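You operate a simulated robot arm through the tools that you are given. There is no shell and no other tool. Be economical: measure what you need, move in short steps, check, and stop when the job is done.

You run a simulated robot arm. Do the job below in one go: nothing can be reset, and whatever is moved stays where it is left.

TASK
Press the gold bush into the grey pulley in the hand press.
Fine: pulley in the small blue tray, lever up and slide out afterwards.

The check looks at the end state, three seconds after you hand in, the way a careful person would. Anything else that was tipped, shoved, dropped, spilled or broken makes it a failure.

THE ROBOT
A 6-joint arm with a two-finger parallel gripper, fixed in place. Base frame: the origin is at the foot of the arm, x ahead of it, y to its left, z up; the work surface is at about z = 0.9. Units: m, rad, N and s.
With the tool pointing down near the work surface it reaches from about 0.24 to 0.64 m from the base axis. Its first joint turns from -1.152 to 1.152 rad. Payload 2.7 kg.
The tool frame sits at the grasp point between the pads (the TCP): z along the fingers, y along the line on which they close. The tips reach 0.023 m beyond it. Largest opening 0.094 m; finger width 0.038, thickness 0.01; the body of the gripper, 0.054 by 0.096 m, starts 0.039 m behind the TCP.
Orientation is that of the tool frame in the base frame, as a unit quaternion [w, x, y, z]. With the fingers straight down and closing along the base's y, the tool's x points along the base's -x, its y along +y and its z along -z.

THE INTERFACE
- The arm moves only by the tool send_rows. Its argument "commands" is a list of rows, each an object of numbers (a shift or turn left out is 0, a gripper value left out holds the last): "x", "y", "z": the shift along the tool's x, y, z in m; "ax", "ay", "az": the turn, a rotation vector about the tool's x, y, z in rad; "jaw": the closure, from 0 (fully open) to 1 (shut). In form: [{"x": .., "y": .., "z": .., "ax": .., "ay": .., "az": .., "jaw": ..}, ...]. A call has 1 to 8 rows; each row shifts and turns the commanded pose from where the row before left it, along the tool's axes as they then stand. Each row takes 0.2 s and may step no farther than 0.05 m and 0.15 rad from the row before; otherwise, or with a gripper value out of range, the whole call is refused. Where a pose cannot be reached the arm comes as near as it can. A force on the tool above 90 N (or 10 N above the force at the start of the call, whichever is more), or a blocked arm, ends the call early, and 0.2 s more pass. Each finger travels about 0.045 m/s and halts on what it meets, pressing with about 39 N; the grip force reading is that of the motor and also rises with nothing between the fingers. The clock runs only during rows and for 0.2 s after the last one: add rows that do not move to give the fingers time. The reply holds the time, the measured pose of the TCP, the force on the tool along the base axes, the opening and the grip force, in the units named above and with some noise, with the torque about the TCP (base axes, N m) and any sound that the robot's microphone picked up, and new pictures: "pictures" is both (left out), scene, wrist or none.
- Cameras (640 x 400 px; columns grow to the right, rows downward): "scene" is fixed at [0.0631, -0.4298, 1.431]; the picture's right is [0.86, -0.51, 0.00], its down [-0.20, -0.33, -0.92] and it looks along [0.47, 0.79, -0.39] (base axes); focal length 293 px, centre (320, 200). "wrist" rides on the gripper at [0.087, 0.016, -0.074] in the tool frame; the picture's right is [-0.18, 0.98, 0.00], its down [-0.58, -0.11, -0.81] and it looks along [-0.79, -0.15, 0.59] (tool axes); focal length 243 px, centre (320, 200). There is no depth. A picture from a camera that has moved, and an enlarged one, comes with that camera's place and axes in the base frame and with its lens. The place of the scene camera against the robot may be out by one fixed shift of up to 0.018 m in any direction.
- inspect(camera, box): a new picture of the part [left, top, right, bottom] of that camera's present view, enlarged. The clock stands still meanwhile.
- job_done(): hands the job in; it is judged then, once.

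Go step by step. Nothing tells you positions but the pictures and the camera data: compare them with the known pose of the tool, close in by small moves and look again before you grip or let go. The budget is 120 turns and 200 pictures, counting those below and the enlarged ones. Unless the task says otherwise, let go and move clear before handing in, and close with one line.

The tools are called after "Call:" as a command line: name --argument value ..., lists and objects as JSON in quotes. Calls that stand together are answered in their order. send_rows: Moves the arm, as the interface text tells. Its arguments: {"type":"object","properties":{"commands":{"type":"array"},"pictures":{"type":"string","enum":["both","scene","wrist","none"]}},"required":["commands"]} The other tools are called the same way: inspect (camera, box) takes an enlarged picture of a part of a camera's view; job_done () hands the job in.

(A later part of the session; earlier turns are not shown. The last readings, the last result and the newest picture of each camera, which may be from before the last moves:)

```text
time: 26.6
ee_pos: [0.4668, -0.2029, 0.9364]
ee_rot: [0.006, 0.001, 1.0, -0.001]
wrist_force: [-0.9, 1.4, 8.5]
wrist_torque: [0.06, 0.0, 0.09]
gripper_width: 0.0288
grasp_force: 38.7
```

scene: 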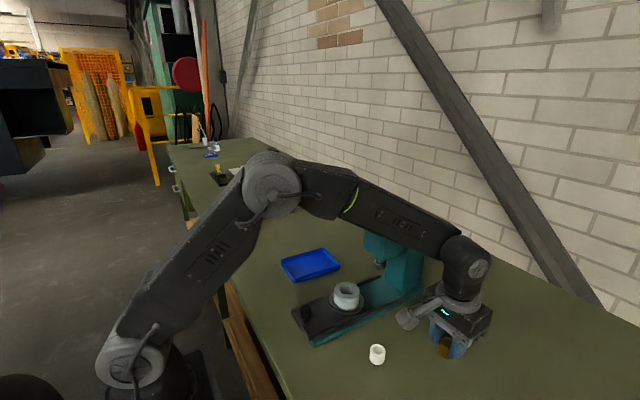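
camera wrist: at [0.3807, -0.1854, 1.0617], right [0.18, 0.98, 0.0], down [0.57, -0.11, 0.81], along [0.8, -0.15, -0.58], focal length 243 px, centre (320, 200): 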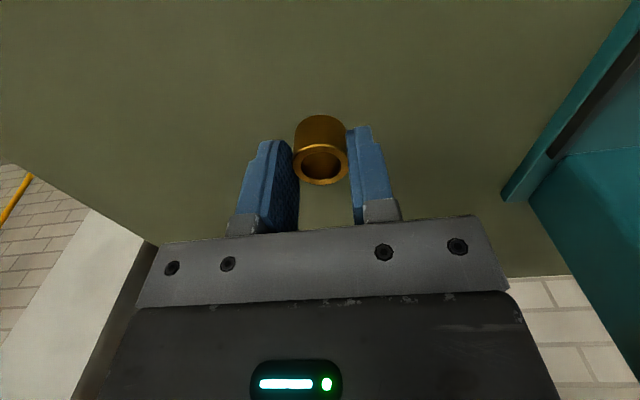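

Bush is on the bench. Release, tilt back 0.36 rad about the grasp point, and look.

Call:
send_rows --commands '[{"jaw": 0.4}, {}, {}, {"z": -0.004}, {"ay": -0.12}, {"ay": -0.12}, {"ay": -0.12}, {}]'

Call:
inspect --camera "wrist" --box '[220, 60, 420, 230]'

Call:
inspect --camera "scene" --box '[370, 270, 510, 370]'

```text
time: 28.4
ee_pos: [0.4657, -0.2017, 0.9417]
ee_rot: [0.185, -0.001, 0.983, 0.0]
wrist_force: [0.7, -0.2, -0.2]
wrist_torque: [-0.01, -0.03, 0.0]
gripper_width: 0.0563
grasp_force: 0.0
camera wrist: at [0.3584, -0.1848, 0.98], right [0.17, 0.98, 0.07], down [0.25, -0.11, 0.96], along [0.95, -0.15, -0.26], focal length 243 px, centre (320, 200)
```

scene: 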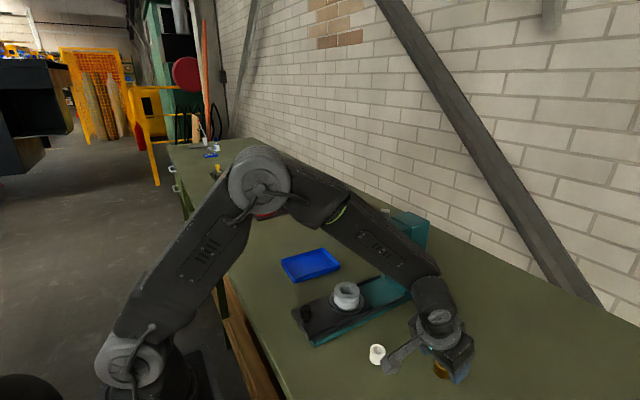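
wrist: 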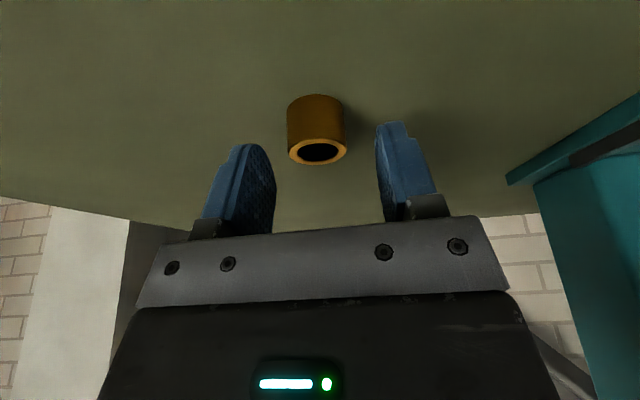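

```text
2.35 times, centred on (320, 145) of wrist
camera zoom: at [0.3584, -0.1848, 0.98], right [0.17, 0.98, 0.07], down [0.25, -0.11, 0.96], along [0.95, -0.15, -0.26], focal length 571 px, centre (320, 329)
```

zoom: 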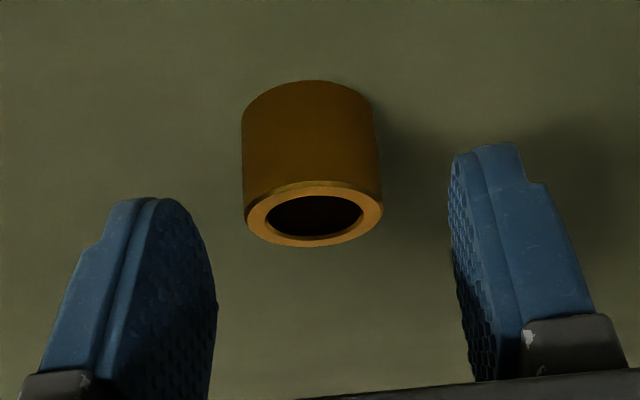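

```text
4.00 times, centred on (440, 320) of scene
camera zoom: at [0.0631, -0.4298, 1.431], right [0.86, -0.51, 0.0], down [-0.2, -0.33, -0.92], along [0.47, 0.79, -0.39], focal length 1174 px, centre (-160, -280)
```

zoom: 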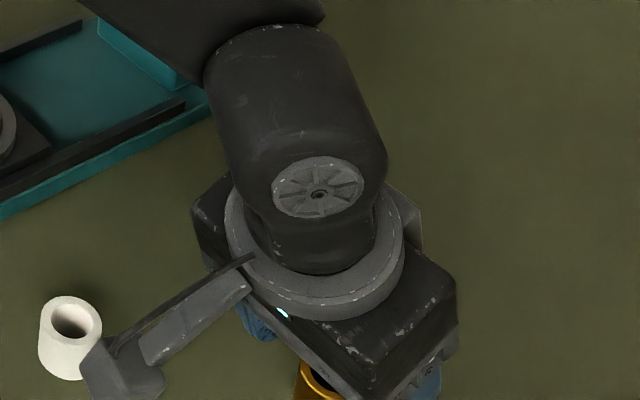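

Call:
send_rows --commands '[{"x": 0.007, "z": 0.0035}, {"jaw": 1}, {}, {}, {}]' --pictures "wrist"

```text
time: 29.6
ee_pos: [0.4597, -0.202, 0.9342]
ee_rot: [0.184, 0.0, 0.983, 0.0]
wrist_force: [0.3, 0.1, 0.4]
wrist_torque: [0.03, 0.0, -0.01]
gripper_width: 0.0286
grasp_force: 38.9
camera wrist: at [0.3531, -0.1853, 0.9741], right [0.17, 0.98, 0.07], down [0.25, -0.11, 0.96], along [0.95, -0.15, -0.26], focal length 243 px, centre (320, 200)
```

wrist: 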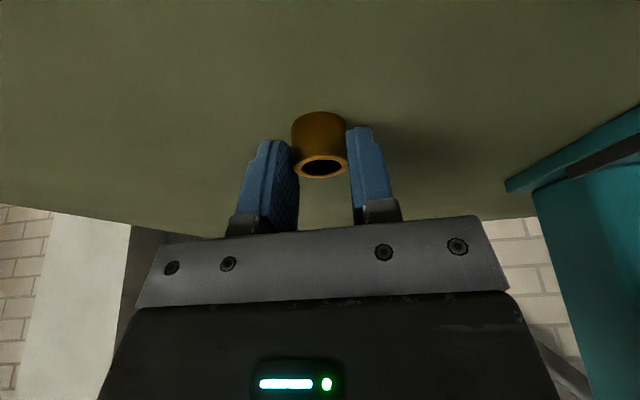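

Gripped with tilt; bush centre is 6.7 mm ahead of the TCP. Lift and approach the pulley from the front.

Call:
send_rows --commands '[{"x": -0.01525, "z": -0.0405}, {"x": -0.01525, "z": -0.0405}, {"x": -0.01525, "z": -0.0405}, {"x": 0.0156, "y": 0.037, "z": -0.0059}, {"x": 0.0156, "y": 0.037, "z": -0.0059}, {"x": 0.0156, "y": 0.037, "z": -0.0059}, {"x": 0.0156, "y": 0.037, "z": -0.0059}, {}]' --pictures "none"

Call:
send_rows --commands '[{"x": 0.0156, "y": 0.037, "z": -0.0059}, {"x": 0.0156, "y": 0.037, "z": -0.0059}, {}]'

```text
time: 31.4
ee_pos: [0.3919, -0.0521, 1.0642]
ee_rot: [0.185, 0.0, 0.983, 0.0]
wrist_force: [0.5, 0.7, -0.4]
wrist_torque: [-0.01, -0.01, -0.01]
gripper_width: 0.0286
grasp_force: 39.0
```

```text
time: 32.2
ee_pos: [0.3575, 0.0186, 1.0633]
ee_rot: [0.184, 0.0, 0.983, 0.0]
wrist_force: [0.8, -0.2, -1.3]
wrist_torque: [-0.01, 0.03, -0.02]
gripper_width: 0.0286
grasp_force: 39.3
camera wrist: at [0.251, 0.0356, 1.1028], right [0.17, 0.98, 0.07], down [0.25, -0.11, 0.96], along [0.95, -0.15, -0.26], focal length 243 px, centre (320, 200)
```

scene: 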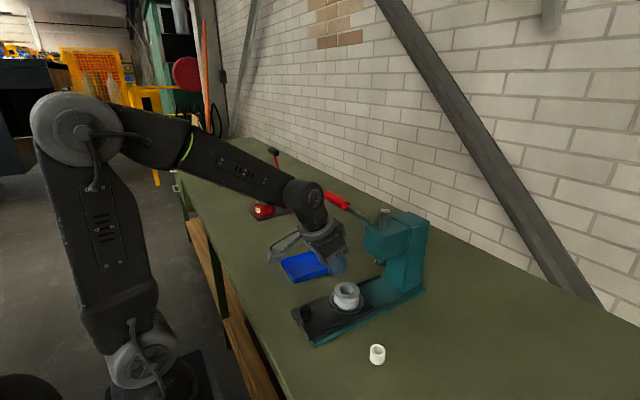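
wrist: 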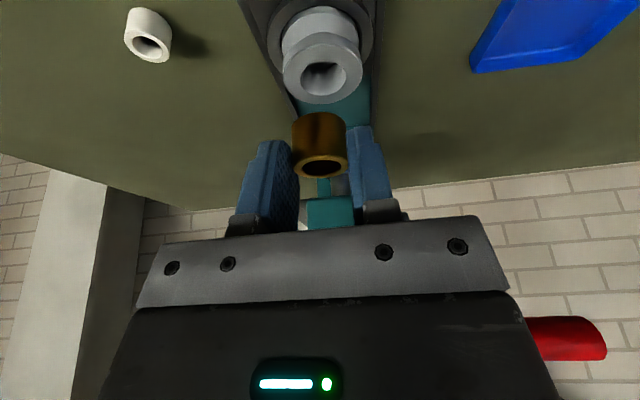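

Call:
send_rows --commands '[{"x": -0.0185, "y": 0.0014, "z": 0.007}, {"x": -0.0185, "z": 0.007}, {"x": 0.009, "z": 0.0239}, {"x": 0.009, "z": 0.0239}, {}]'

Call:
inspect --camera "wrist" --box '[240, 80, 400, 210]'

Call:
inspect --camera "scene" --box '[290, 190, 430, 320]'

```text
time: 33.4
ee_pos: [0.3981, 0.021, 1.0125]
ee_rot: [0.185, 0.0, 0.983, 0.001]
wrist_force: [-0.4, 0.1, 0.3]
wrist_torque: [-0.02, -0.04, 0.0]
gripper_width: 0.0288
grasp_force: 38.9
camera wrist: at [0.2915, 0.0377, 1.0515], right [0.17, 0.98, 0.07], down [0.25, -0.11, 0.96], along [0.95, -0.15, -0.26], focal length 243 px, centre (320, 200)
```

scene: 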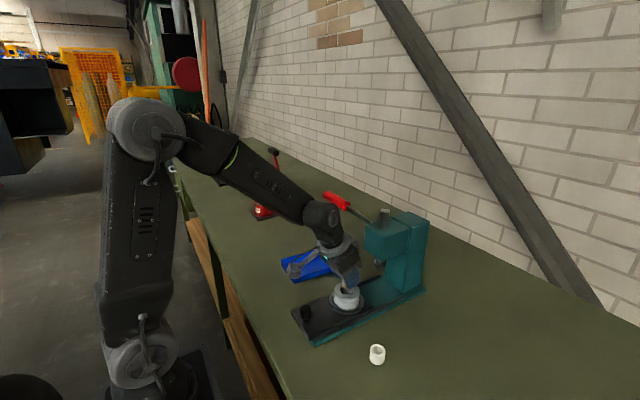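
wrist: 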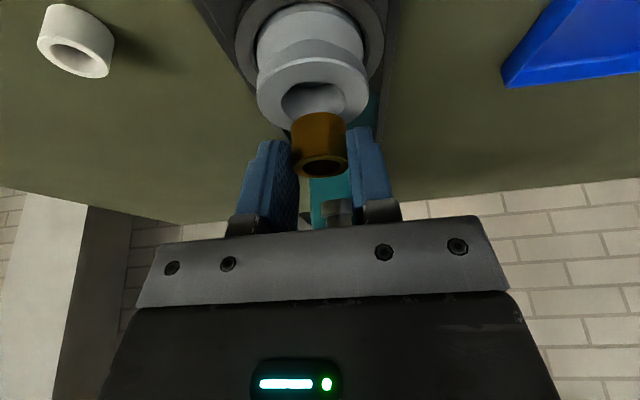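

```text
3.08 times, centred on (320, 145) of wrist
camera zoom: at [0.2915, 0.0377, 1.0515], right [0.17, 0.98, 0.07], down [0.25, -0.11, 0.96], along [0.95, -0.15, -0.26], focal length 746 px, centre (320, 369)
```

zoom: 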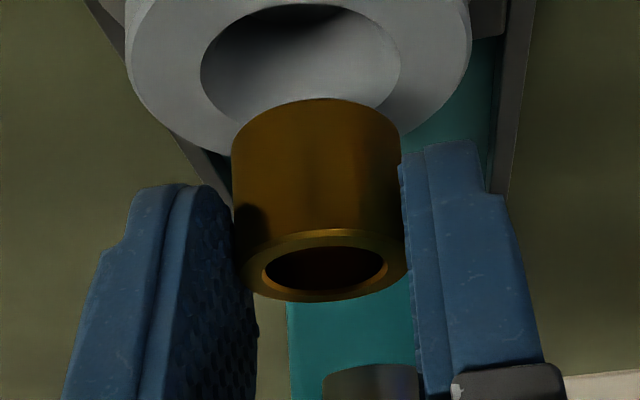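

```text
3.08 times, centred on (360, 255) of scene
camera zoom: at [0.0631, -0.4298, 1.431], right [0.86, -0.51, 0.0], down [-0.2, -0.33, -0.92], along [0.47, 0.79, -0.39], focal length 903 px, centre (197, 31)
```

zoom: 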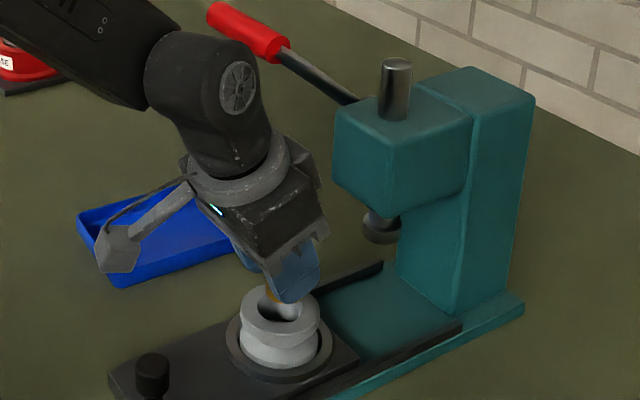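

Bush and bore are aligned within about 1 mm. Lowering gently into the mouth.

Call:
send_rows --commands '[{"x": 0.0019, "y": -0.0005, "z": 0.005}, {"x": 0.0019, "z": 0.005}, {"x": 0.0015, "z": 0.004}, {}]' --pictures "wrist"

Call:
inspect --camera "wrist" --box '[240, 80, 400, 210]'

```text
time: 34.4
ee_pos: [0.3995, 0.0208, 1.0004]
ee_rot: [0.189, 0.0, 0.982, 0.0]
wrist_force: [0.0, -7.0, 25.0]
wrist_torque: [-0.25, -0.52, -0.05]
gripper_width: 0.0288
grasp_force: 39.1
camera wrist: at [0.2922, 0.0374, 1.0386], right [0.17, 0.98, 0.07], down [0.24, -0.11, 0.96], along [0.96, -0.15, -0.26], focal length 243 px, centre (320, 200)
```

wrist: 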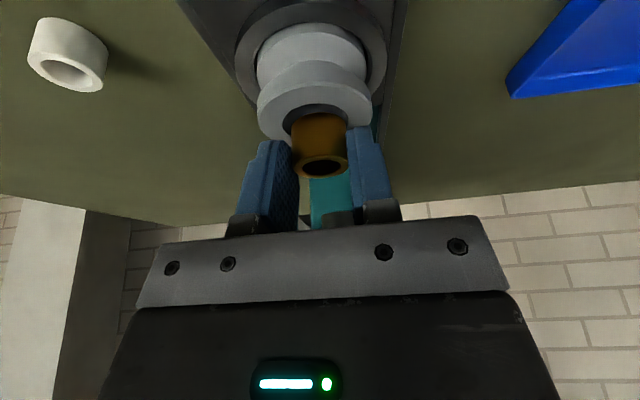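

```text
3.08 times, centred on (320, 145) of wrist
camera zoom: at [0.2922, 0.0374, 1.0386], right [0.17, 0.98, 0.07], down [0.24, -0.11, 0.96], along [0.96, -0.15, -0.26], focal length 746 px, centre (320, 369)
```

zoom: 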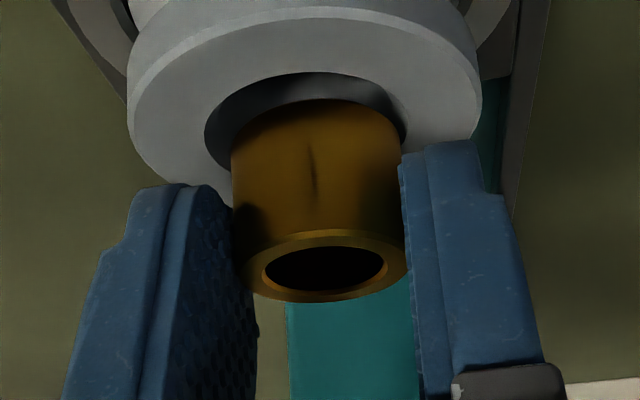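

Contact on the far/+y side of the rim. Raise slightly, shift −x 2.5 mm and −y 1.7 mm, and lower again.

Call:
send_rows --commands '[{"x": -0.0017, "z": -0.0047}, {"x": 0.0023, "y": -0.0017, "z": -0.0009}, {"x": 0.0017, "z": 0.0047}, {}]' --pictures "none"

Call:
inspect --camera "wrist" --box '[240, 80, 400, 210]'

```text
time: 35.4
ee_pos: [0.3983, 0.0211, 1.0002]
ee_rot: [0.187, 0.0, 0.982, 0.001]
wrist_force: [-1.4, 1.7, 24.1]
wrist_torque: [0.14, -0.53, 0.0]
gripper_width: 0.0289
grasp_force: 39.2
```

```text
3.08 times, centred on (320, 145) of wrist
camera zoom: at [0.2894, 0.0366, 1.0387], right [0.17, 0.98, 0.07], down [0.24, -0.11, 0.96], along [0.95, -0.15, -0.26], focal length 746 px, centre (320, 369)
```

zoom: 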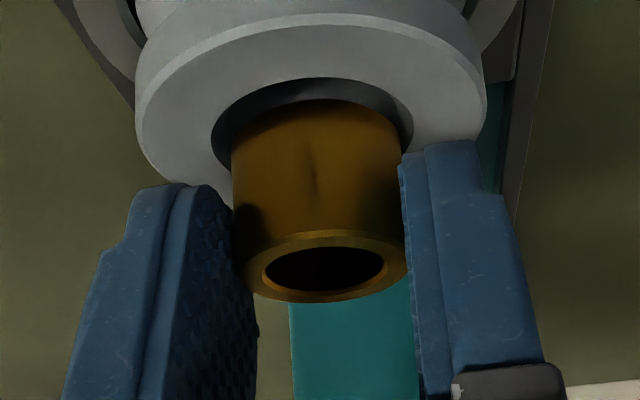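

Call:
send_rows --commands '[{"x": -0.0017, "z": -0.0047}, {"x": 0.0026, "z": -0.001}, {"x": 0.0017, "z": 0.0047}, {}]' --pictures "none"

Call:
inspect --camera "wrist" --box '[240, 80, 400, 210]'

```text
time: 36.4
ee_pos: [0.3928, 0.0197, 0.9981]
ee_rot: [0.184, 0.0, 0.983, 0.0]
wrist_force: [-1.5, 0.7, 2.5]
wrist_torque: [0.01, 0.05, -0.02]
gripper_width: 0.0288
grasp_force: 39.0
```

```text
3.08 times, centred on (320, 145) of wrist
camera zoom: at [0.2863, 0.036, 1.037], right [0.17, 0.98, 0.07], down [0.25, -0.11, 0.96], along [0.95, -0.15, -0.27], focal length 746 px, centre (320, 369)
```

zoom: 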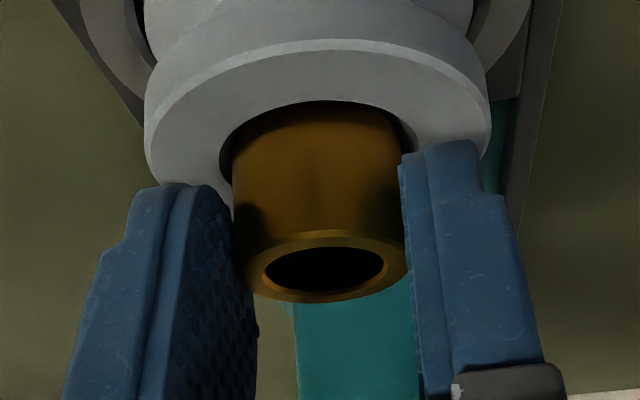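

It has entered the mouth with almost no force. Lowering a few mm more.

Call:
send_rows --commands '[{"x": -0.0008, "z": 0.0003}, {"x": 0.001, "z": 0.0027}, {}]' --pictures "none"

Call:
send_rows --commands '[{"x": 0.0007, "z": 0.0019}, {}]' --pictures "none"

Call:
inspect --camera "wrist" --box '[240, 80, 400, 210]'

Call:
inspect --camera "scene" --box '[310, 250, 390, 320]'

```text
time: 37.2
ee_pos: [0.3961, 0.0191, 0.998]
ee_rot: [0.189, -0.001, 0.982, -0.001]
wrist_force: [-0.2, -5.5, 26.8]
wrist_torque: [-0.23, 0.02, -0.01]
gripper_width: 0.0288
grasp_force: 39.3
```

```text
time: 37.8
ee_pos: [0.3966, 0.02, 0.9959]
ee_rot: [0.188, 0.0, 0.982, 0.001]
wrist_force: [0.3, -10.3, 33.5]
wrist_torque: [-0.25, -0.29, -0.09]
gripper_width: 0.0284
grasp_force: 39.0
```

```text
3.08 times, centred on (320, 145) of wrist
camera zoom: at [0.2891, 0.0365, 1.0341], right [0.17, 0.98, 0.07], down [0.24, -0.11, 0.96], along [0.96, -0.15, -0.26], focal length 746 px, centre (320, 369)
```

zoom: 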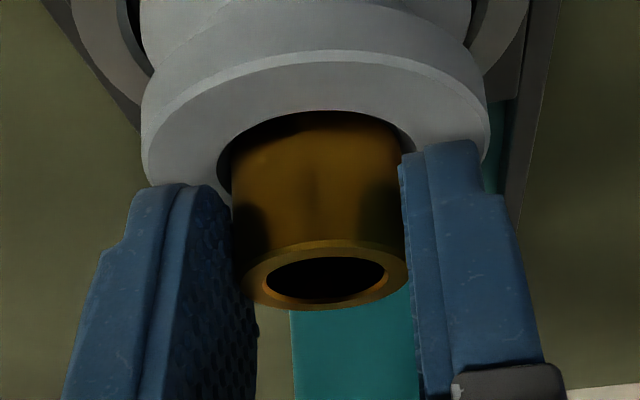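

```text
5.71 times, centred on (350, 285) of scene
camera zoom: at [0.0627, -0.4301, 1.4309], right [0.86, -0.51, 0.0], down [-0.2, -0.33, -0.92], along [0.47, 0.79, -0.39], focal length 1677 px, centre (149, -286)
```

zoom: 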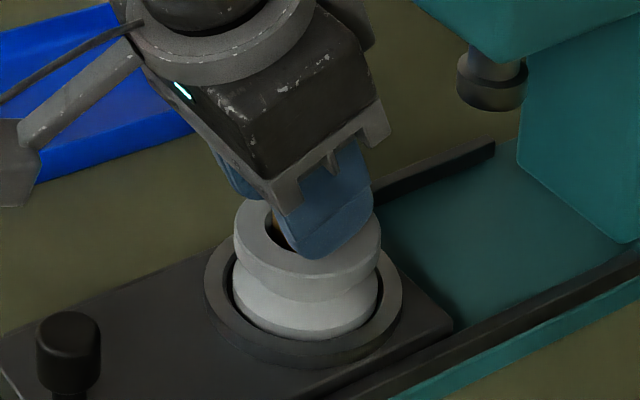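

The bush is resting against a seat in the lead-in. Relax the push, release slowly and look.

Call:
send_rows --commands '[{"x": -0.0007, "z": -0.0019}, {"jaw": 0.6}, {"jaw": 0.5}, {"jaw": 0.4}, {}]' --pictures "none"

Call:
inspect --camera "wrist" --box '[220, 60, 420, 220]'

```text
time: 39.0
ee_pos: [0.3949, 0.019, 0.9955]
ee_rot: [0.183, 0.0, 0.983, 0.0]
wrist_force: [-0.3, -0.3, 0.5]
wrist_torque: [0.01, -0.03, 0.0]
gripper_width: 0.0564
grasp_force: 0.1
```

```text
2.50 times, centred on (320, 140) of wrist
camera zoom: at [0.2872, 0.0363, 1.0338], right [0.17, 0.98, 0.07], down [0.25, -0.11, 0.96], along [0.95, -0.15, -0.27], focal length 606 px, centre (320, 350)
```

zoom: 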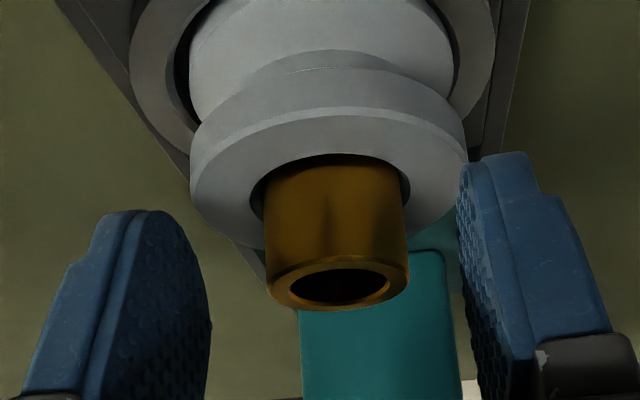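

Call:
send_rows --commands '[{"z": -0.02}, {"z": -0.03}, {"z": -0.03}, {"x": 0.02, "z": -0.02}, {}]'

Call:
inspect --camera "scene" --box '[290, 200, 430, 340]'

Call:
inspect --camera "wrist" --box '[240, 0, 420, 140]'

```text
time: 40.2
ee_pos: [0.3394, 0.0203, 1.081]
ee_rot: [0.183, 0.0, 0.983, 0.0]
wrist_force: [-1.3, -0.4, -0.2]
wrist_torque: [-0.02, -0.01, -0.01]
gripper_width: 0.0563
grasp_force: 0.1
camera wrist: at [0.2321, 0.0371, 1.1201], right [0.17, 0.98, 0.07], down [0.25, -0.11, 0.96], along [0.95, -0.15, -0.26], focal length 243 px, centre (320, 200)
```

scene: 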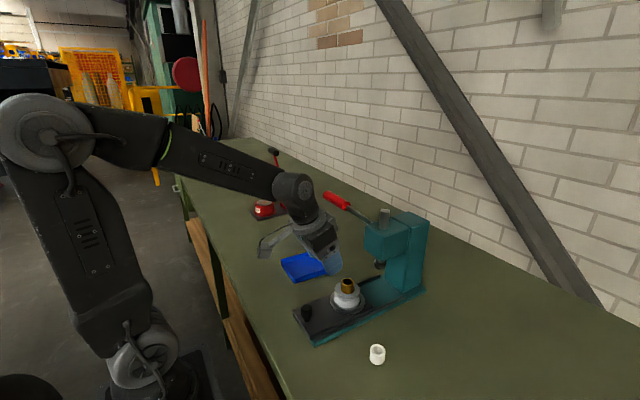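
wrist: 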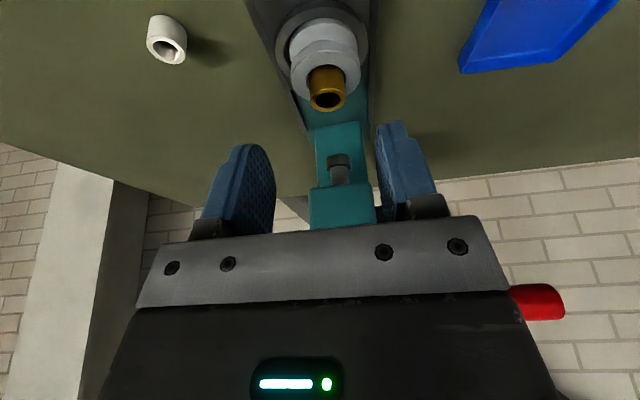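

```text
2.86 times, centred on (360, 270) of scene
camera zoom: at [0.0631, -0.4298, 1.431], right [0.86, -0.51, 0.0], down [-0.2, -0.33, -0.92], along [0.47, 0.79, -0.39], focal length 838 px, centre (206, 0)
```

zoom: 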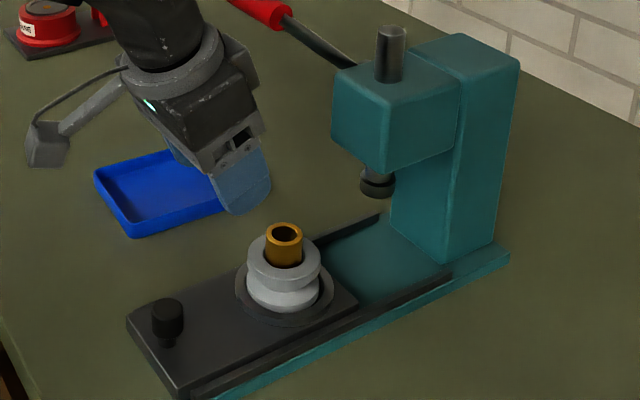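

```text
2.86 times, centred on (330, 70) of wrist
camera zoom: at [0.2321, 0.0371, 1.1201], right [0.17, 0.98, 0.07], down [0.25, -0.11, 0.96], along [0.95, -0.15, -0.26], focal length 693 px, centre (291, 571)
```

zoom: 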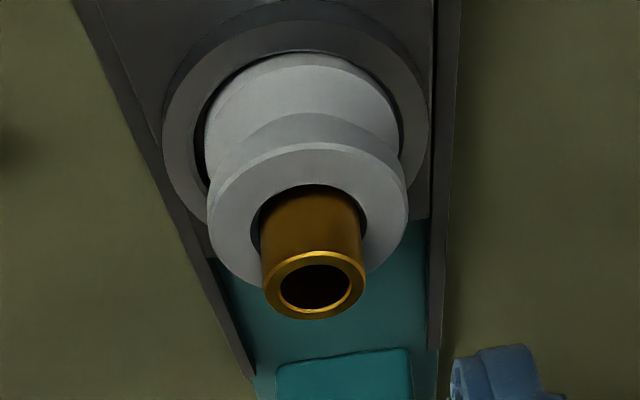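

Bush stands upright in the pulley mouth. Next: grip the knob again and push the slide in, starting upright.

Call:
send_rows --commands '[{"ay": 0.12}, {"ay": 0.12}, {"ay": 0.12}, {"x": 0.0454, "jaw": 0.45}, {"z": 0.045}, {"z": 0.035}, {}]' --pictures "wrist"

```text
time: 41.8
ee_pos: [0.2953, 0.0208, 0.9998]
ee_rot: [0.005, 0.0, 1.0, -0.001]
wrist_force: [-0.2, 0.2, -0.1]
wrist_torque: [0.0, 0.03, 0.02]
gripper_width: 0.0516
grasp_force: 0.1
camera wrist: at [0.2084, 0.0379, 1.0746], right [0.18, 0.98, 0.0], down [0.57, -0.11, 0.81], along [0.8, -0.15, -0.58], focal length 243 px, centre (320, 200)
```

wrist: 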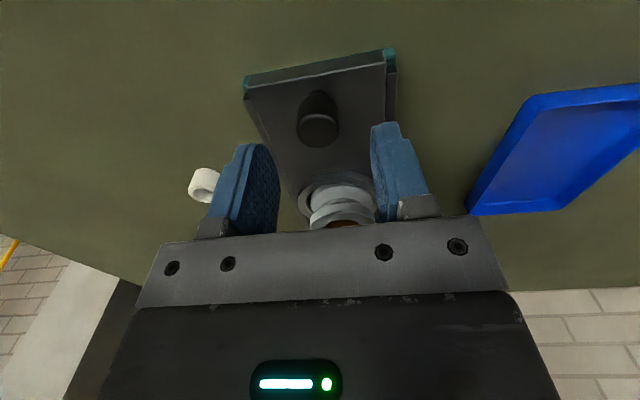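

Call:
send_rows --commands '[{"z": 0.038, "x": -0.002}, {"jaw": 1}, {}, {}, {}, {"x": -0.008}, {"x": -0.01}, {}]' --pictures "none"

```text
time: 43.6
ee_pos: [0.3165, 0.0196, 0.963]
ee_rot: [0.007, 0.001, 1.0, 0.0]
wrist_force: [-1.5, -27.1, 18.2]
wrist_torque: [0.13, 1.32, 0.05]
gripper_width: 0.025
grasp_force: 45.2
```

Call:
send_rows --commands '[{"x": -0.008, "y": -0.0015}, {"x": -0.01}, {}]'

Call:
inspect --camera "scene" --box '[290, 200, 430, 340]'

```text
time: 44.4
ee_pos: [0.3336, 0.02, 0.9624]
ee_rot: [0.007, 0.0, 1.0, 0.001]
wrist_force: [-1.1, -4.2, 20.0]
wrist_torque: [-0.38, 0.64, 0.05]
gripper_width: 0.0246
grasp_force: 45.5
camera wrist: at [0.2475, 0.0364, 1.0373], right [0.18, 0.98, 0.0], down [0.57, -0.11, 0.81], along [0.8, -0.15, -0.58], focal length 243 px, centre (320, 200)
```

scene: 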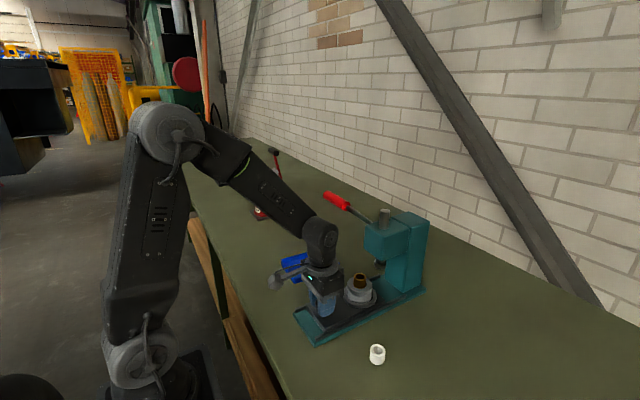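
wrist: 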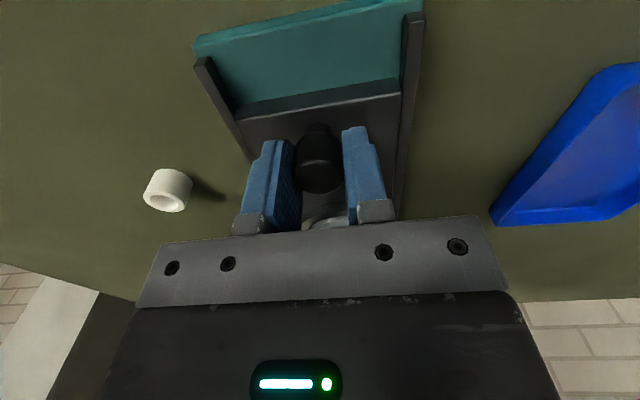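

```text
2.86 times, centred on (360, 270) of scene
camera zoom: at [0.0629, -0.4299, 1.431], right [0.86, -0.51, 0.0], down [-0.2, -0.33, -0.92], along [0.47, 0.79, -0.39], focal length 838 px, centre (206, 0)
```

zoom: 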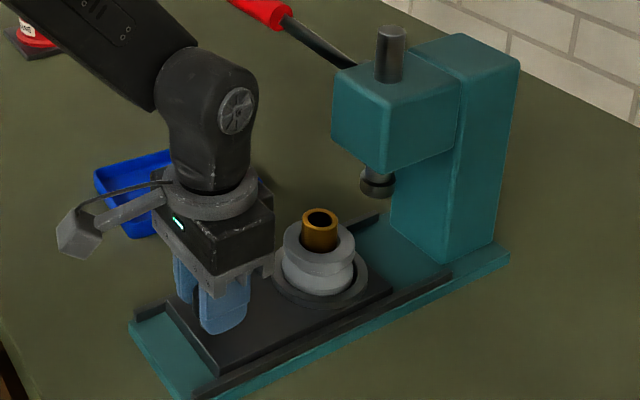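

Bush still upright. Open slightly, tilt back 0.36 around the knob, regrip and push on.

Call:
send_rows --commands '[{"jaw": 0.5}, {}, {"ay": -0.12}, {"ay": -0.12}, {"ay": -0.12}, {"jaw": 1}, {}, {}]' --pictures "none"

Call:
send_rows --commands '[{"x": -0.0094, "z": 0.0035}, {"x": -0.0094, "z": 0.0035}, {"x": -0.0094, "z": 0.0035}, {}]' --pictures "scene"

```text
time: 46.2
ee_pos: [0.3342, 0.0205, 0.9624]
ee_rot: [0.186, -0.001, 0.983, 0.002]
wrist_force: [-2.2, 22.6, -7.7]
wrist_torque: [-0.04, -1.22, -0.01]
gripper_width: 0.0249
grasp_force: 45.0
```

```text
time: 47.2
ee_pos: [0.362, 0.0191, 0.963]
ee_rot: [0.184, -0.001, 0.983, 0.001]
wrist_force: [-1.1, 30.2, -16.1]
wrist_torque: [0.61, -0.8, 0.01]
gripper_width: 0.0247
grasp_force: 44.7
```

scene: 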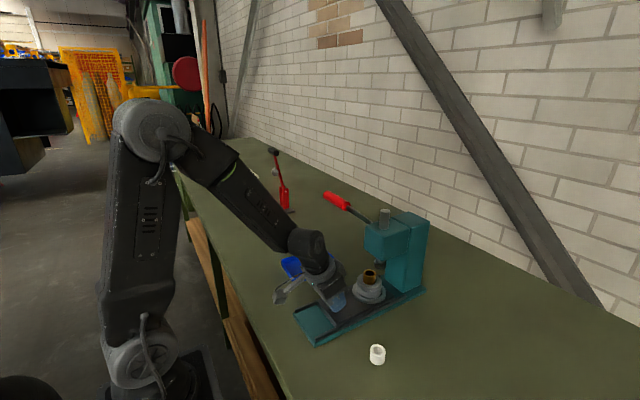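

Call:
send_rows --commands '[{"x": -0.0075, "y": 0.001, "z": 0.0028}, {"x": -0.0075, "z": 0.0028}, {}]' --pictures "none"

Call:
inspect --camera "scene" --box '[320, 210, 430, 310]'

```text
time: 48.0
ee_pos: [0.3785, 0.0192, 0.9634]
ee_rot: [0.181, 0.0, 0.983, -0.001]
wrist_force: [-1.8, 28.9, -32.1]
wrist_torque: [0.48, -0.6, -0.18]
gripper_width: 0.0247
grasp_force: 44.6
```

```text
4.00 times, centred on (375, 260) of scene
camera zoom: at [0.0635, -0.429, 1.4312], right [0.86, -0.51, 0.0], down [-0.2, -0.33, -0.92], along [0.47, 0.79, -0.39], focal length 1174 px, centre (100, -40)
```

zoom: 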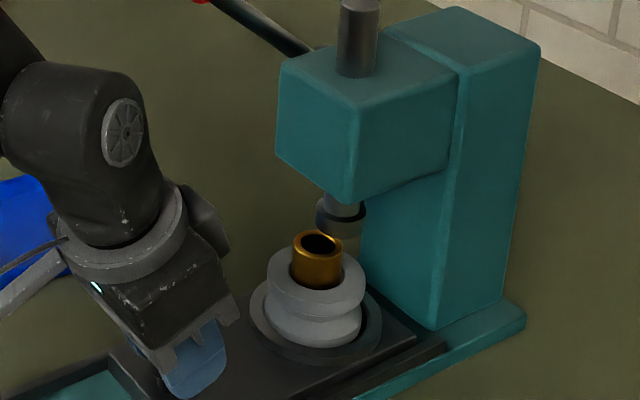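

The bush top is about 8 mm below the ram, so it will pass. Pushing to the in-stop.

Call:
send_rows --commands '[{"x": -0.0065, "y": 0.001, "z": 0.0035}, {"x": -0.0047, "z": 0.0018}, {}]' --pictures "none"

Call:
send_rows --commands '[{"x": -0.0028, "z": 0.001}, {"x": -0.0028, "z": 0.001}, {}]' --pictures "wrist"

Call:
inspect --camera "scene" --box '[320, 210, 430, 310]'

```text
time: 48.8
ee_pos: [0.3922, 0.0183, 0.9629]
ee_rot: [0.184, 0.001, 0.983, -0.001]
wrist_force: [-1.6, 15.6, -20.0]
wrist_torque: [0.43, 0.62, 0.06]
gripper_width: 0.0246
grasp_force: 45.1
```

```text
time: 49.6
ee_pos: [0.3937, 0.0198, 0.9624]
ee_rot: [0.181, 0.001, 0.983, -0.002]
wrist_force: [-41.1, 18.3, 13.0]
wrist_torque: [0.64, 0.48, 0.02]
gripper_width: 0.0249
grasp_force: 44.7
camera wrist: at [0.2871, 0.0368, 1.0022], right [0.17, 0.98, 0.06], down [0.26, -0.11, 0.96], along [0.95, -0.15, -0.27], focal length 243 px, centre (320, 200)
```

wrist: 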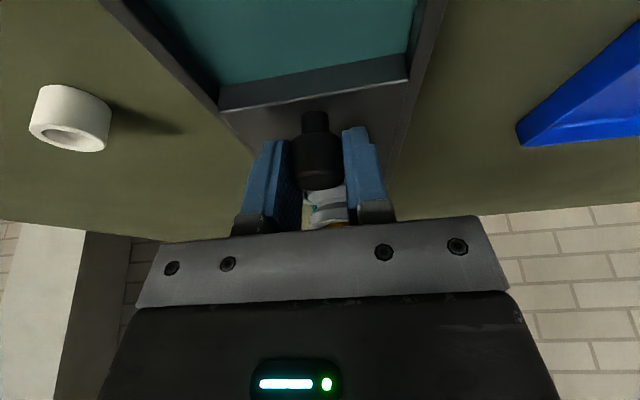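

```text
4.00 times, centred on (375, 260) of scene
camera zoom: at [0.0618, -0.4293, 1.4312], right [0.86, -0.51, 0.0], down [-0.2, -0.33, -0.92], along [0.47, 0.79, -0.39], focal length 1174 px, centre (100, -40)
```

zoom: 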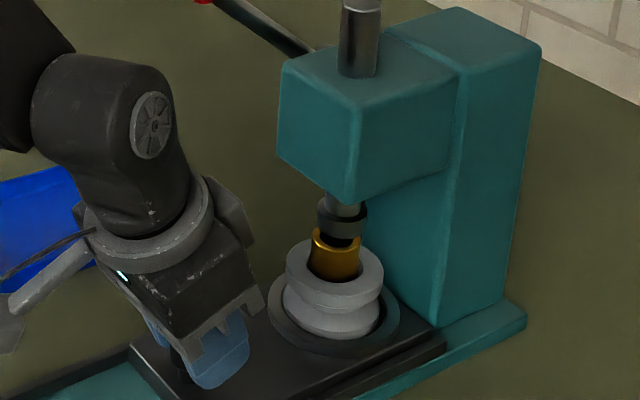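

The slide is at its stop with the bush under the ram. Release the knob and retreat, then go to the lever with the gripper yawed 90°.

Call:
send_rows --commands '[{"x": 0.0028, "z": -0.001}, {"jaw": 0.5}, {}, {"z": -0.05}, {"z": -0.05}, {"z": -0.05}, {"z": -0.05}, {"ay": 0.12}]' --pictures "none"

Call:
send_rows --commands '[{"ay": 0.12}, {"ay": 0.12, "z": -0.04}, {"z": -0.04}, {"y": 0.04, "z": -0.02}, {"y": 0.04}, {"y": 0.02}, {}]' --pictures "scene"

```text
time: 51.4
ee_pos: [0.3219, 0.0193, 1.1499]
ee_rot: [0.124, 0.001, 0.992, 0.0]
wrist_force: [0.4, 0.4, -0.2]
wrist_torque: [0.02, -0.03, -0.01]
gripper_width: 0.0471
grasp_force: 0.1
```

```text
time: 53.0
ee_pos: [0.3181, 0.1199, 1.2487]
ee_rot: [0.005, 0.0, 1.0, 0.0]
wrist_force: [0.1, -0.6, -0.7]
wrist_torque: [0.0, 0.02, 0.0]
gripper_width: 0.047
grasp_force: 0.1
```

scene: 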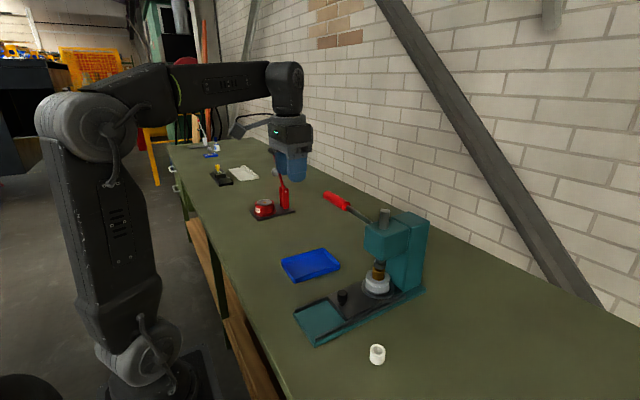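

Call:
send_rows --commands '[{"az": 0.1428, "jaw": 0.3}, {"az": 0.1428}, {"az": 0.1428}, {"az": 0.1428}, {"az": 0.1428}, {"az": 0.1428}, {"az": 0.1428}, {"az": 0.1428}]' --pictures "none"

Call:
send_rows --commands '[{"az": 0.1428}, {"az": 0.1428}, {"az": 0.1428}, {"y": 0.0}, {}]'

```text
time: 54.8
ee_pos: [0.3164, 0.1202, 1.2488]
ee_rot: [0.005, 0.542, 0.84, 0.003]
wrist_force: [-0.3, -0.1, 0.6]
wrist_torque: [-0.02, -0.02, -0.01]
gripper_width: 0.066
grasp_force: 0.0
```

```text
time: 56.0
ee_pos: [0.3168, 0.1201, 1.2493]
ee_rot: [0.003, 0.707, 0.707, 0.003]
wrist_force: [0.2, -0.4, 0.1]
wrist_torque: [-0.03, 0.0, 0.01]
gripper_width: 0.0658
grasp_force: 0.0
camera wrist: at [0.3322, 0.2067, 1.3244], right [0.98, -0.18, 0.01], down [-0.12, -0.58, 0.81], along [-0.14, -0.79, -0.59], focal length 243 px, centre (320, 200)
```

scene: 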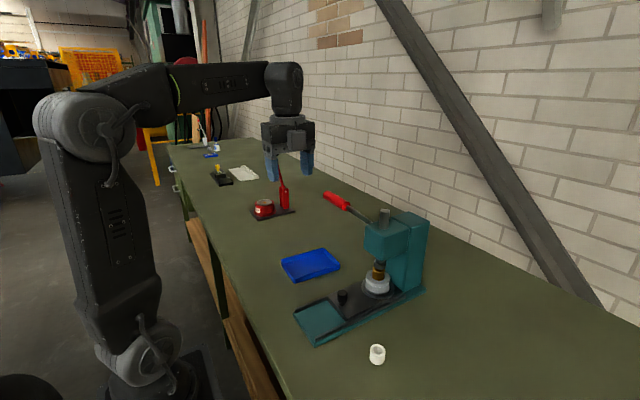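
wrist: 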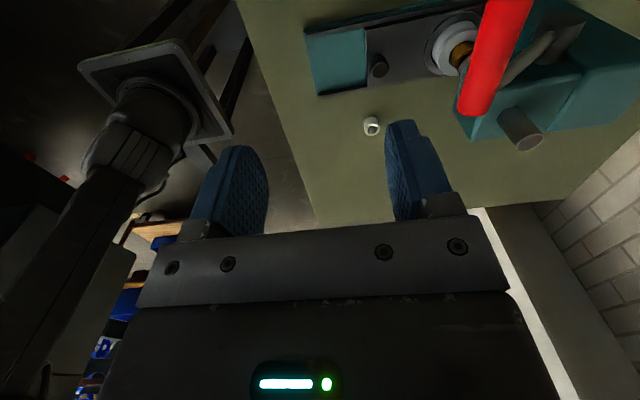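

Call:
send_rows --commands '[{"y": 0.04}, {"y": 0.04}, {"y": 0.036}, {"z": 0.03}, {}]'

Call:
inspect --camera "scene" --box '[270, 120, 430, 300]'

```text
time: 57.2
ee_pos: [0.432, 0.121, 1.2214]
ee_rot: [0.004, 0.707, 0.707, 0.004]
wrist_force: [-0.9, -0.8, 0.2]
wrist_torque: [-0.02, 0.02, 0.02]
gripper_width: 0.0658
grasp_force: 0.0
camera wrist: at [0.4486, 0.2077, 1.2969], right [0.98, -0.18, 0.01], down [-0.12, -0.58, 0.81], along [-0.14, -0.79, -0.59], focal length 243 px, centre (320, 200)
```

scene: 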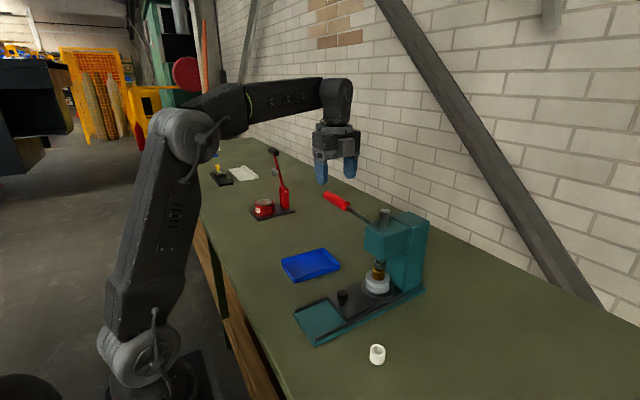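
wrist: 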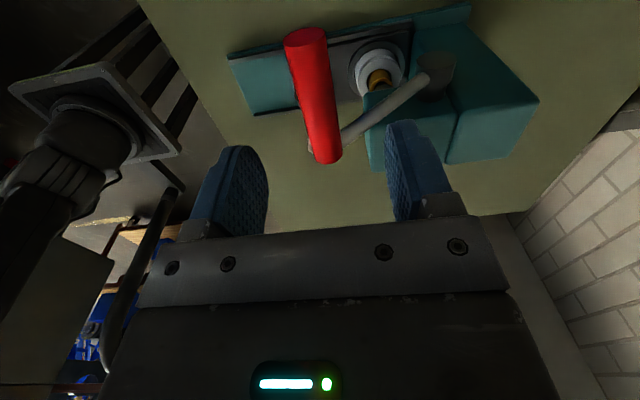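

```text
2.22 times, centred on (350, 210) of scene
camera zoom: at [0.0631, -0.4298, 1.431], right [0.86, -0.51, 0.0], down [-0.2, -0.33, -0.92], along [0.47, 0.79, -0.39], focal length 652 px, centre (253, 178)
```

zoom: 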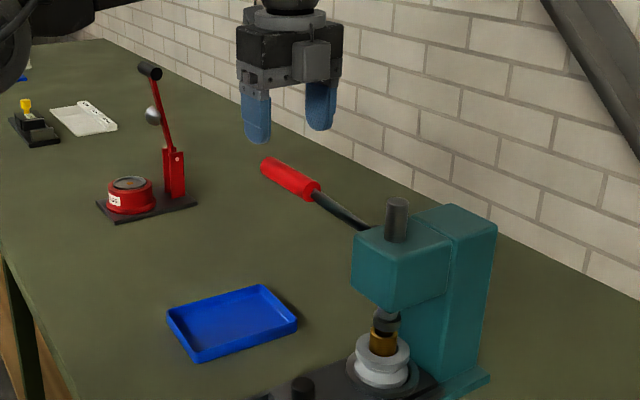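

Lever measured: grip bar at x≈0.4325, y 0.07–0.16, z≈1.153; pivot about (0.535, 0.075, 1.068), radius 0.134. Lower around the bar and grip.

Call:
send_rows --commands '[{"z": 0.033}, {"z": 0.033}, {}, {"jaw": 1}, {}, {}, {}, {}]'

```text
time: 59.0
ee_pos: [0.4318, 0.1189, 1.1555]
ee_rot: [0.004, 0.707, 0.707, 0.004]
wrist_force: [-0.2, -0.2, -0.7]
wrist_torque: [0.08, -0.03, -0.01]
gripper_width: 0.0228
grasp_force: 45.3
camera wrist: at [0.4474, 0.2058, 1.2305], right [0.98, -0.18, 0.01], down [-0.12, -0.58, 0.81], along [-0.14, -0.79, -0.59], focal length 243 px, centre (320, 200)
```

scene: 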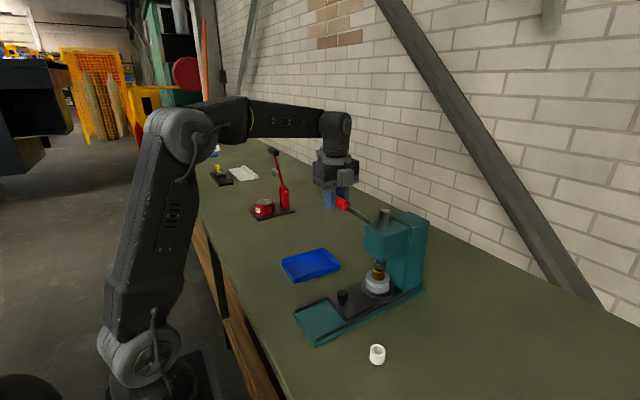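
wrist: 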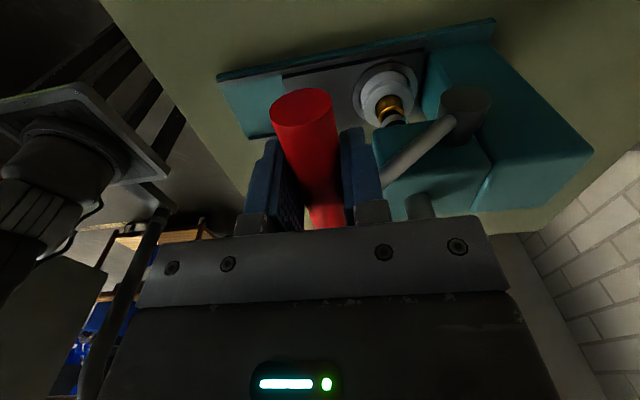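

Gripped (23 mm). Draw the lever down along its arc in small steps.

Call:
send_rows --commands '[{"y": -0.008, "z": 0.0107}, {"y": -0.0069, "z": 0.0114}, {"y": -0.0057, "z": 0.0121}, {}]'

```text
time: 60.0
ee_pos: [0.4115, 0.1189, 1.1209]
ee_rot: [0.003, 0.707, 0.707, 0.004]
wrist_force: [-2.1, -3.8, 3.7]
wrist_torque: [0.47, -0.39, 0.05]
gripper_width: 0.0227
grasp_force: 45.4
camera wrist: at [0.4276, 0.2058, 1.1956], right [0.98, -0.18, 0.01], down [-0.12, -0.58, 0.81], along [-0.14, -0.79, -0.59], focal length 243 px, centre (320, 200)
```

scene: 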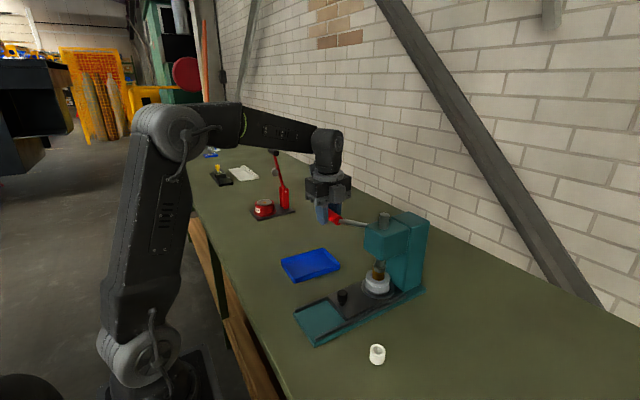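
wrist: 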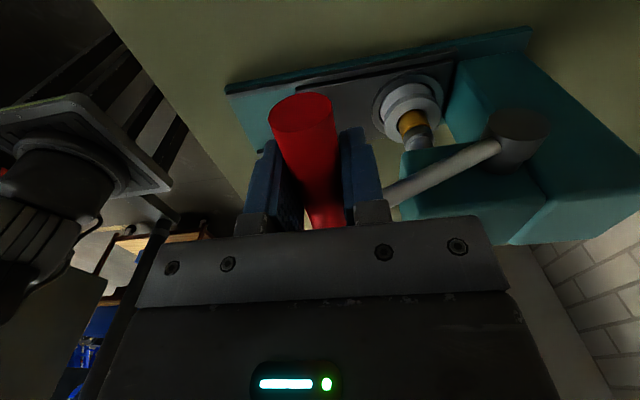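

Call:
inspect --camera "wrist" --box '[360, 60, 480, 170]'

Call:
inspect --camera "scene" --box '[340, 220, 420, 310]'

```text
3.64 times, centred on (420, 115) of wrist
camera zoom: at [0.4276, 0.2058, 1.1956], right [0.98, -0.18, 0.01], down [-0.12, -0.58, 0.81], along [-0.14, -0.79, -0.59], focal length 882 px, centre (-44, 509)
```

zoom: 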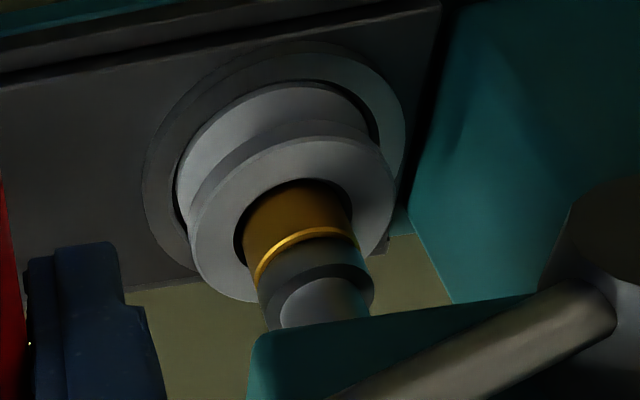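

```text
4.44 times, centred on (380, 265) of scene
camera zoom: at [0.063, -0.43, 1.431], right [0.86, -0.51, 0.0], down [-0.2, -0.33, -0.92], along [0.47, 0.79, -0.39], focal length 1304 px, centre (53, -89)
```

zoom: 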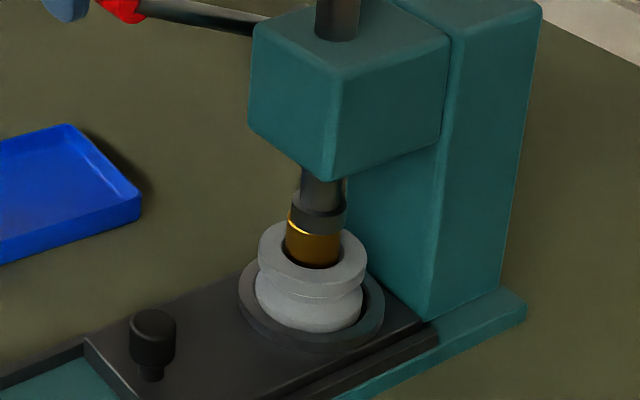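

The ram is on the bush and it stands straight. Continue pressing.

Call:
send_rows --commands '[{"y": -0.0045, "z": 0.0126}, {"y": -0.0032, "z": 0.013}, {}]' --pictures "none"

Call:
inspect --camera "scene" --box '[340, 220, 420, 310]'

```text
time: 60.8
ee_pos: [0.4029, 0.119, 1.0928]
ee_rot: [0.004, 0.707, 0.707, 0.003]
wrist_force: [-12.5, -5.6, 4.6]
wrist_torque: [-0.11, -0.33, 0.01]
gripper_width: 0.0222
grasp_force: 45.0
```

```text
4.44 times, centred on (380, 265) of scene
camera zoom: at [0.0627, -0.43, 1.431], right [0.86, -0.51, 0.0], down [-0.2, -0.33, -0.92], along [0.47, 0.79, -0.39], focal length 1304 px, centre (53, -89)
```

zoom: 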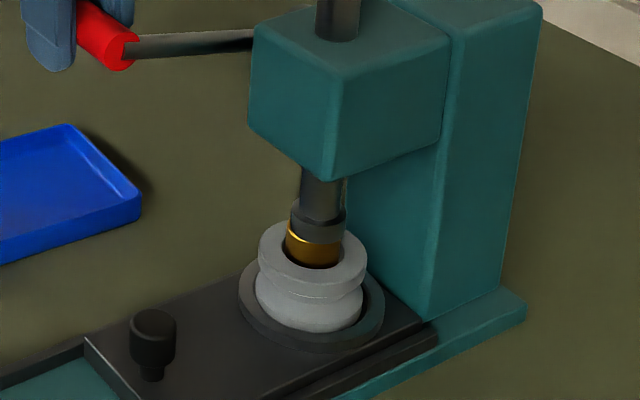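

Call:
send_rows --commands '[{"y": -0.003, "z": 0.0132}, {"y": -0.0006, "z": 0.0133}, {}]' --pictures "none"

Call:
inspect --camera "scene" --box '[340, 220, 420, 310]'

```text
time: 61.6
ee_pos: [0.4009, 0.1196, 1.0669]
ee_rot: [0.003, 0.707, 0.707, 0.003]
wrist_force: [-15.4, -5.6, 3.0]
wrist_torque: [-0.02, -0.37, 0.01]
gripper_width: 0.0225
grasp_force: 44.3
```

```text
4.44 times, centred on (380, 265) of scene
camera zoom: at [0.0626, -0.43, 1.431], right [0.86, -0.51, 0.0], down [-0.2, -0.33, -0.92], along [0.47, 0.79, -0.39], focal length 1304 px, centre (53, -89)
```

zoom: 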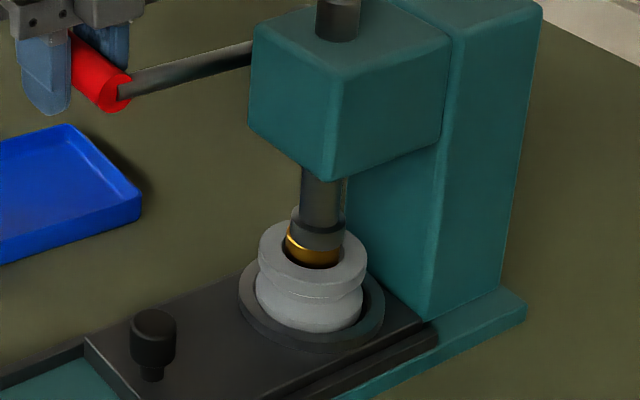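

Call:
send_rows --commands '[{"y": 0.0003, "z": 0.0133}, {"y": 0.0016, "z": 0.0132}, {}]' --pictures "none"

Call:
inspect --camera "scene" --box '[340, 220, 420, 310]'

Call:
inspect --camera "wrist" --box '[360, 60, 640, 240]'

```text
time: 62.4
ee_pos: [0.401, 0.118, 1.0378]
ee_rot: [0.002, 0.707, 0.707, -0.001]
wrist_force: [-26.5, -10.2, -2.8]
wrist_torque: [0.43, -0.32, 0.08]
gripper_width: 0.0226
grasp_force: 45.1
```

```text
4.44 times, centred on (380, 265) of scene
camera zoom: at [0.0623, -0.4301, 1.4309], right [0.86, -0.51, 0.0], down [-0.2, -0.33, -0.92], along [0.47, 0.79, -0.39], focal length 1304 px, centre (53, -89)
```

zoom: 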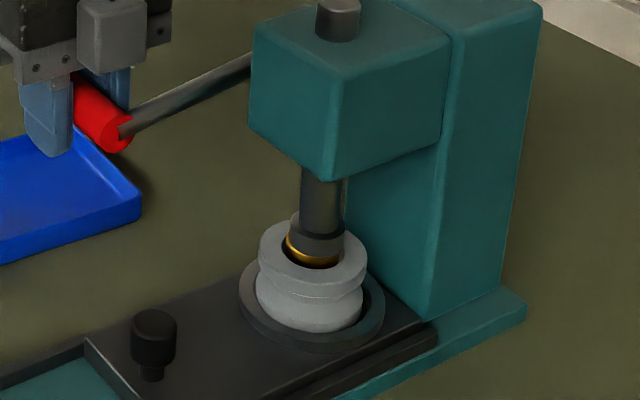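

```text
2.22 times, centred on (500, 150) of wrist
camera zoom: at [0.4182, 0.206, 1.1141], right [0.98, -0.18, 0.0], down [-0.11, -0.58, 0.81], along [-0.15, -0.79, -0.59], focal length 539 px, centre (-80, 311)
```

zoom: 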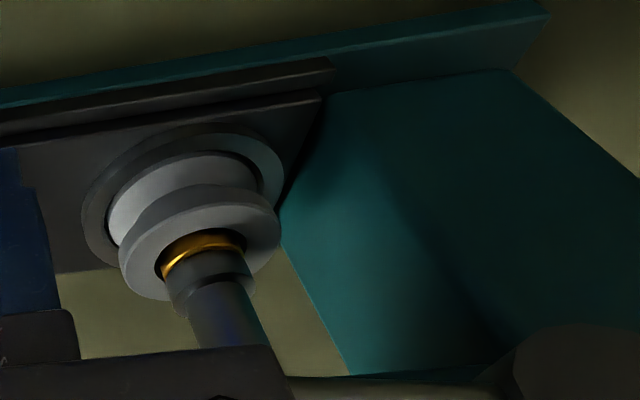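

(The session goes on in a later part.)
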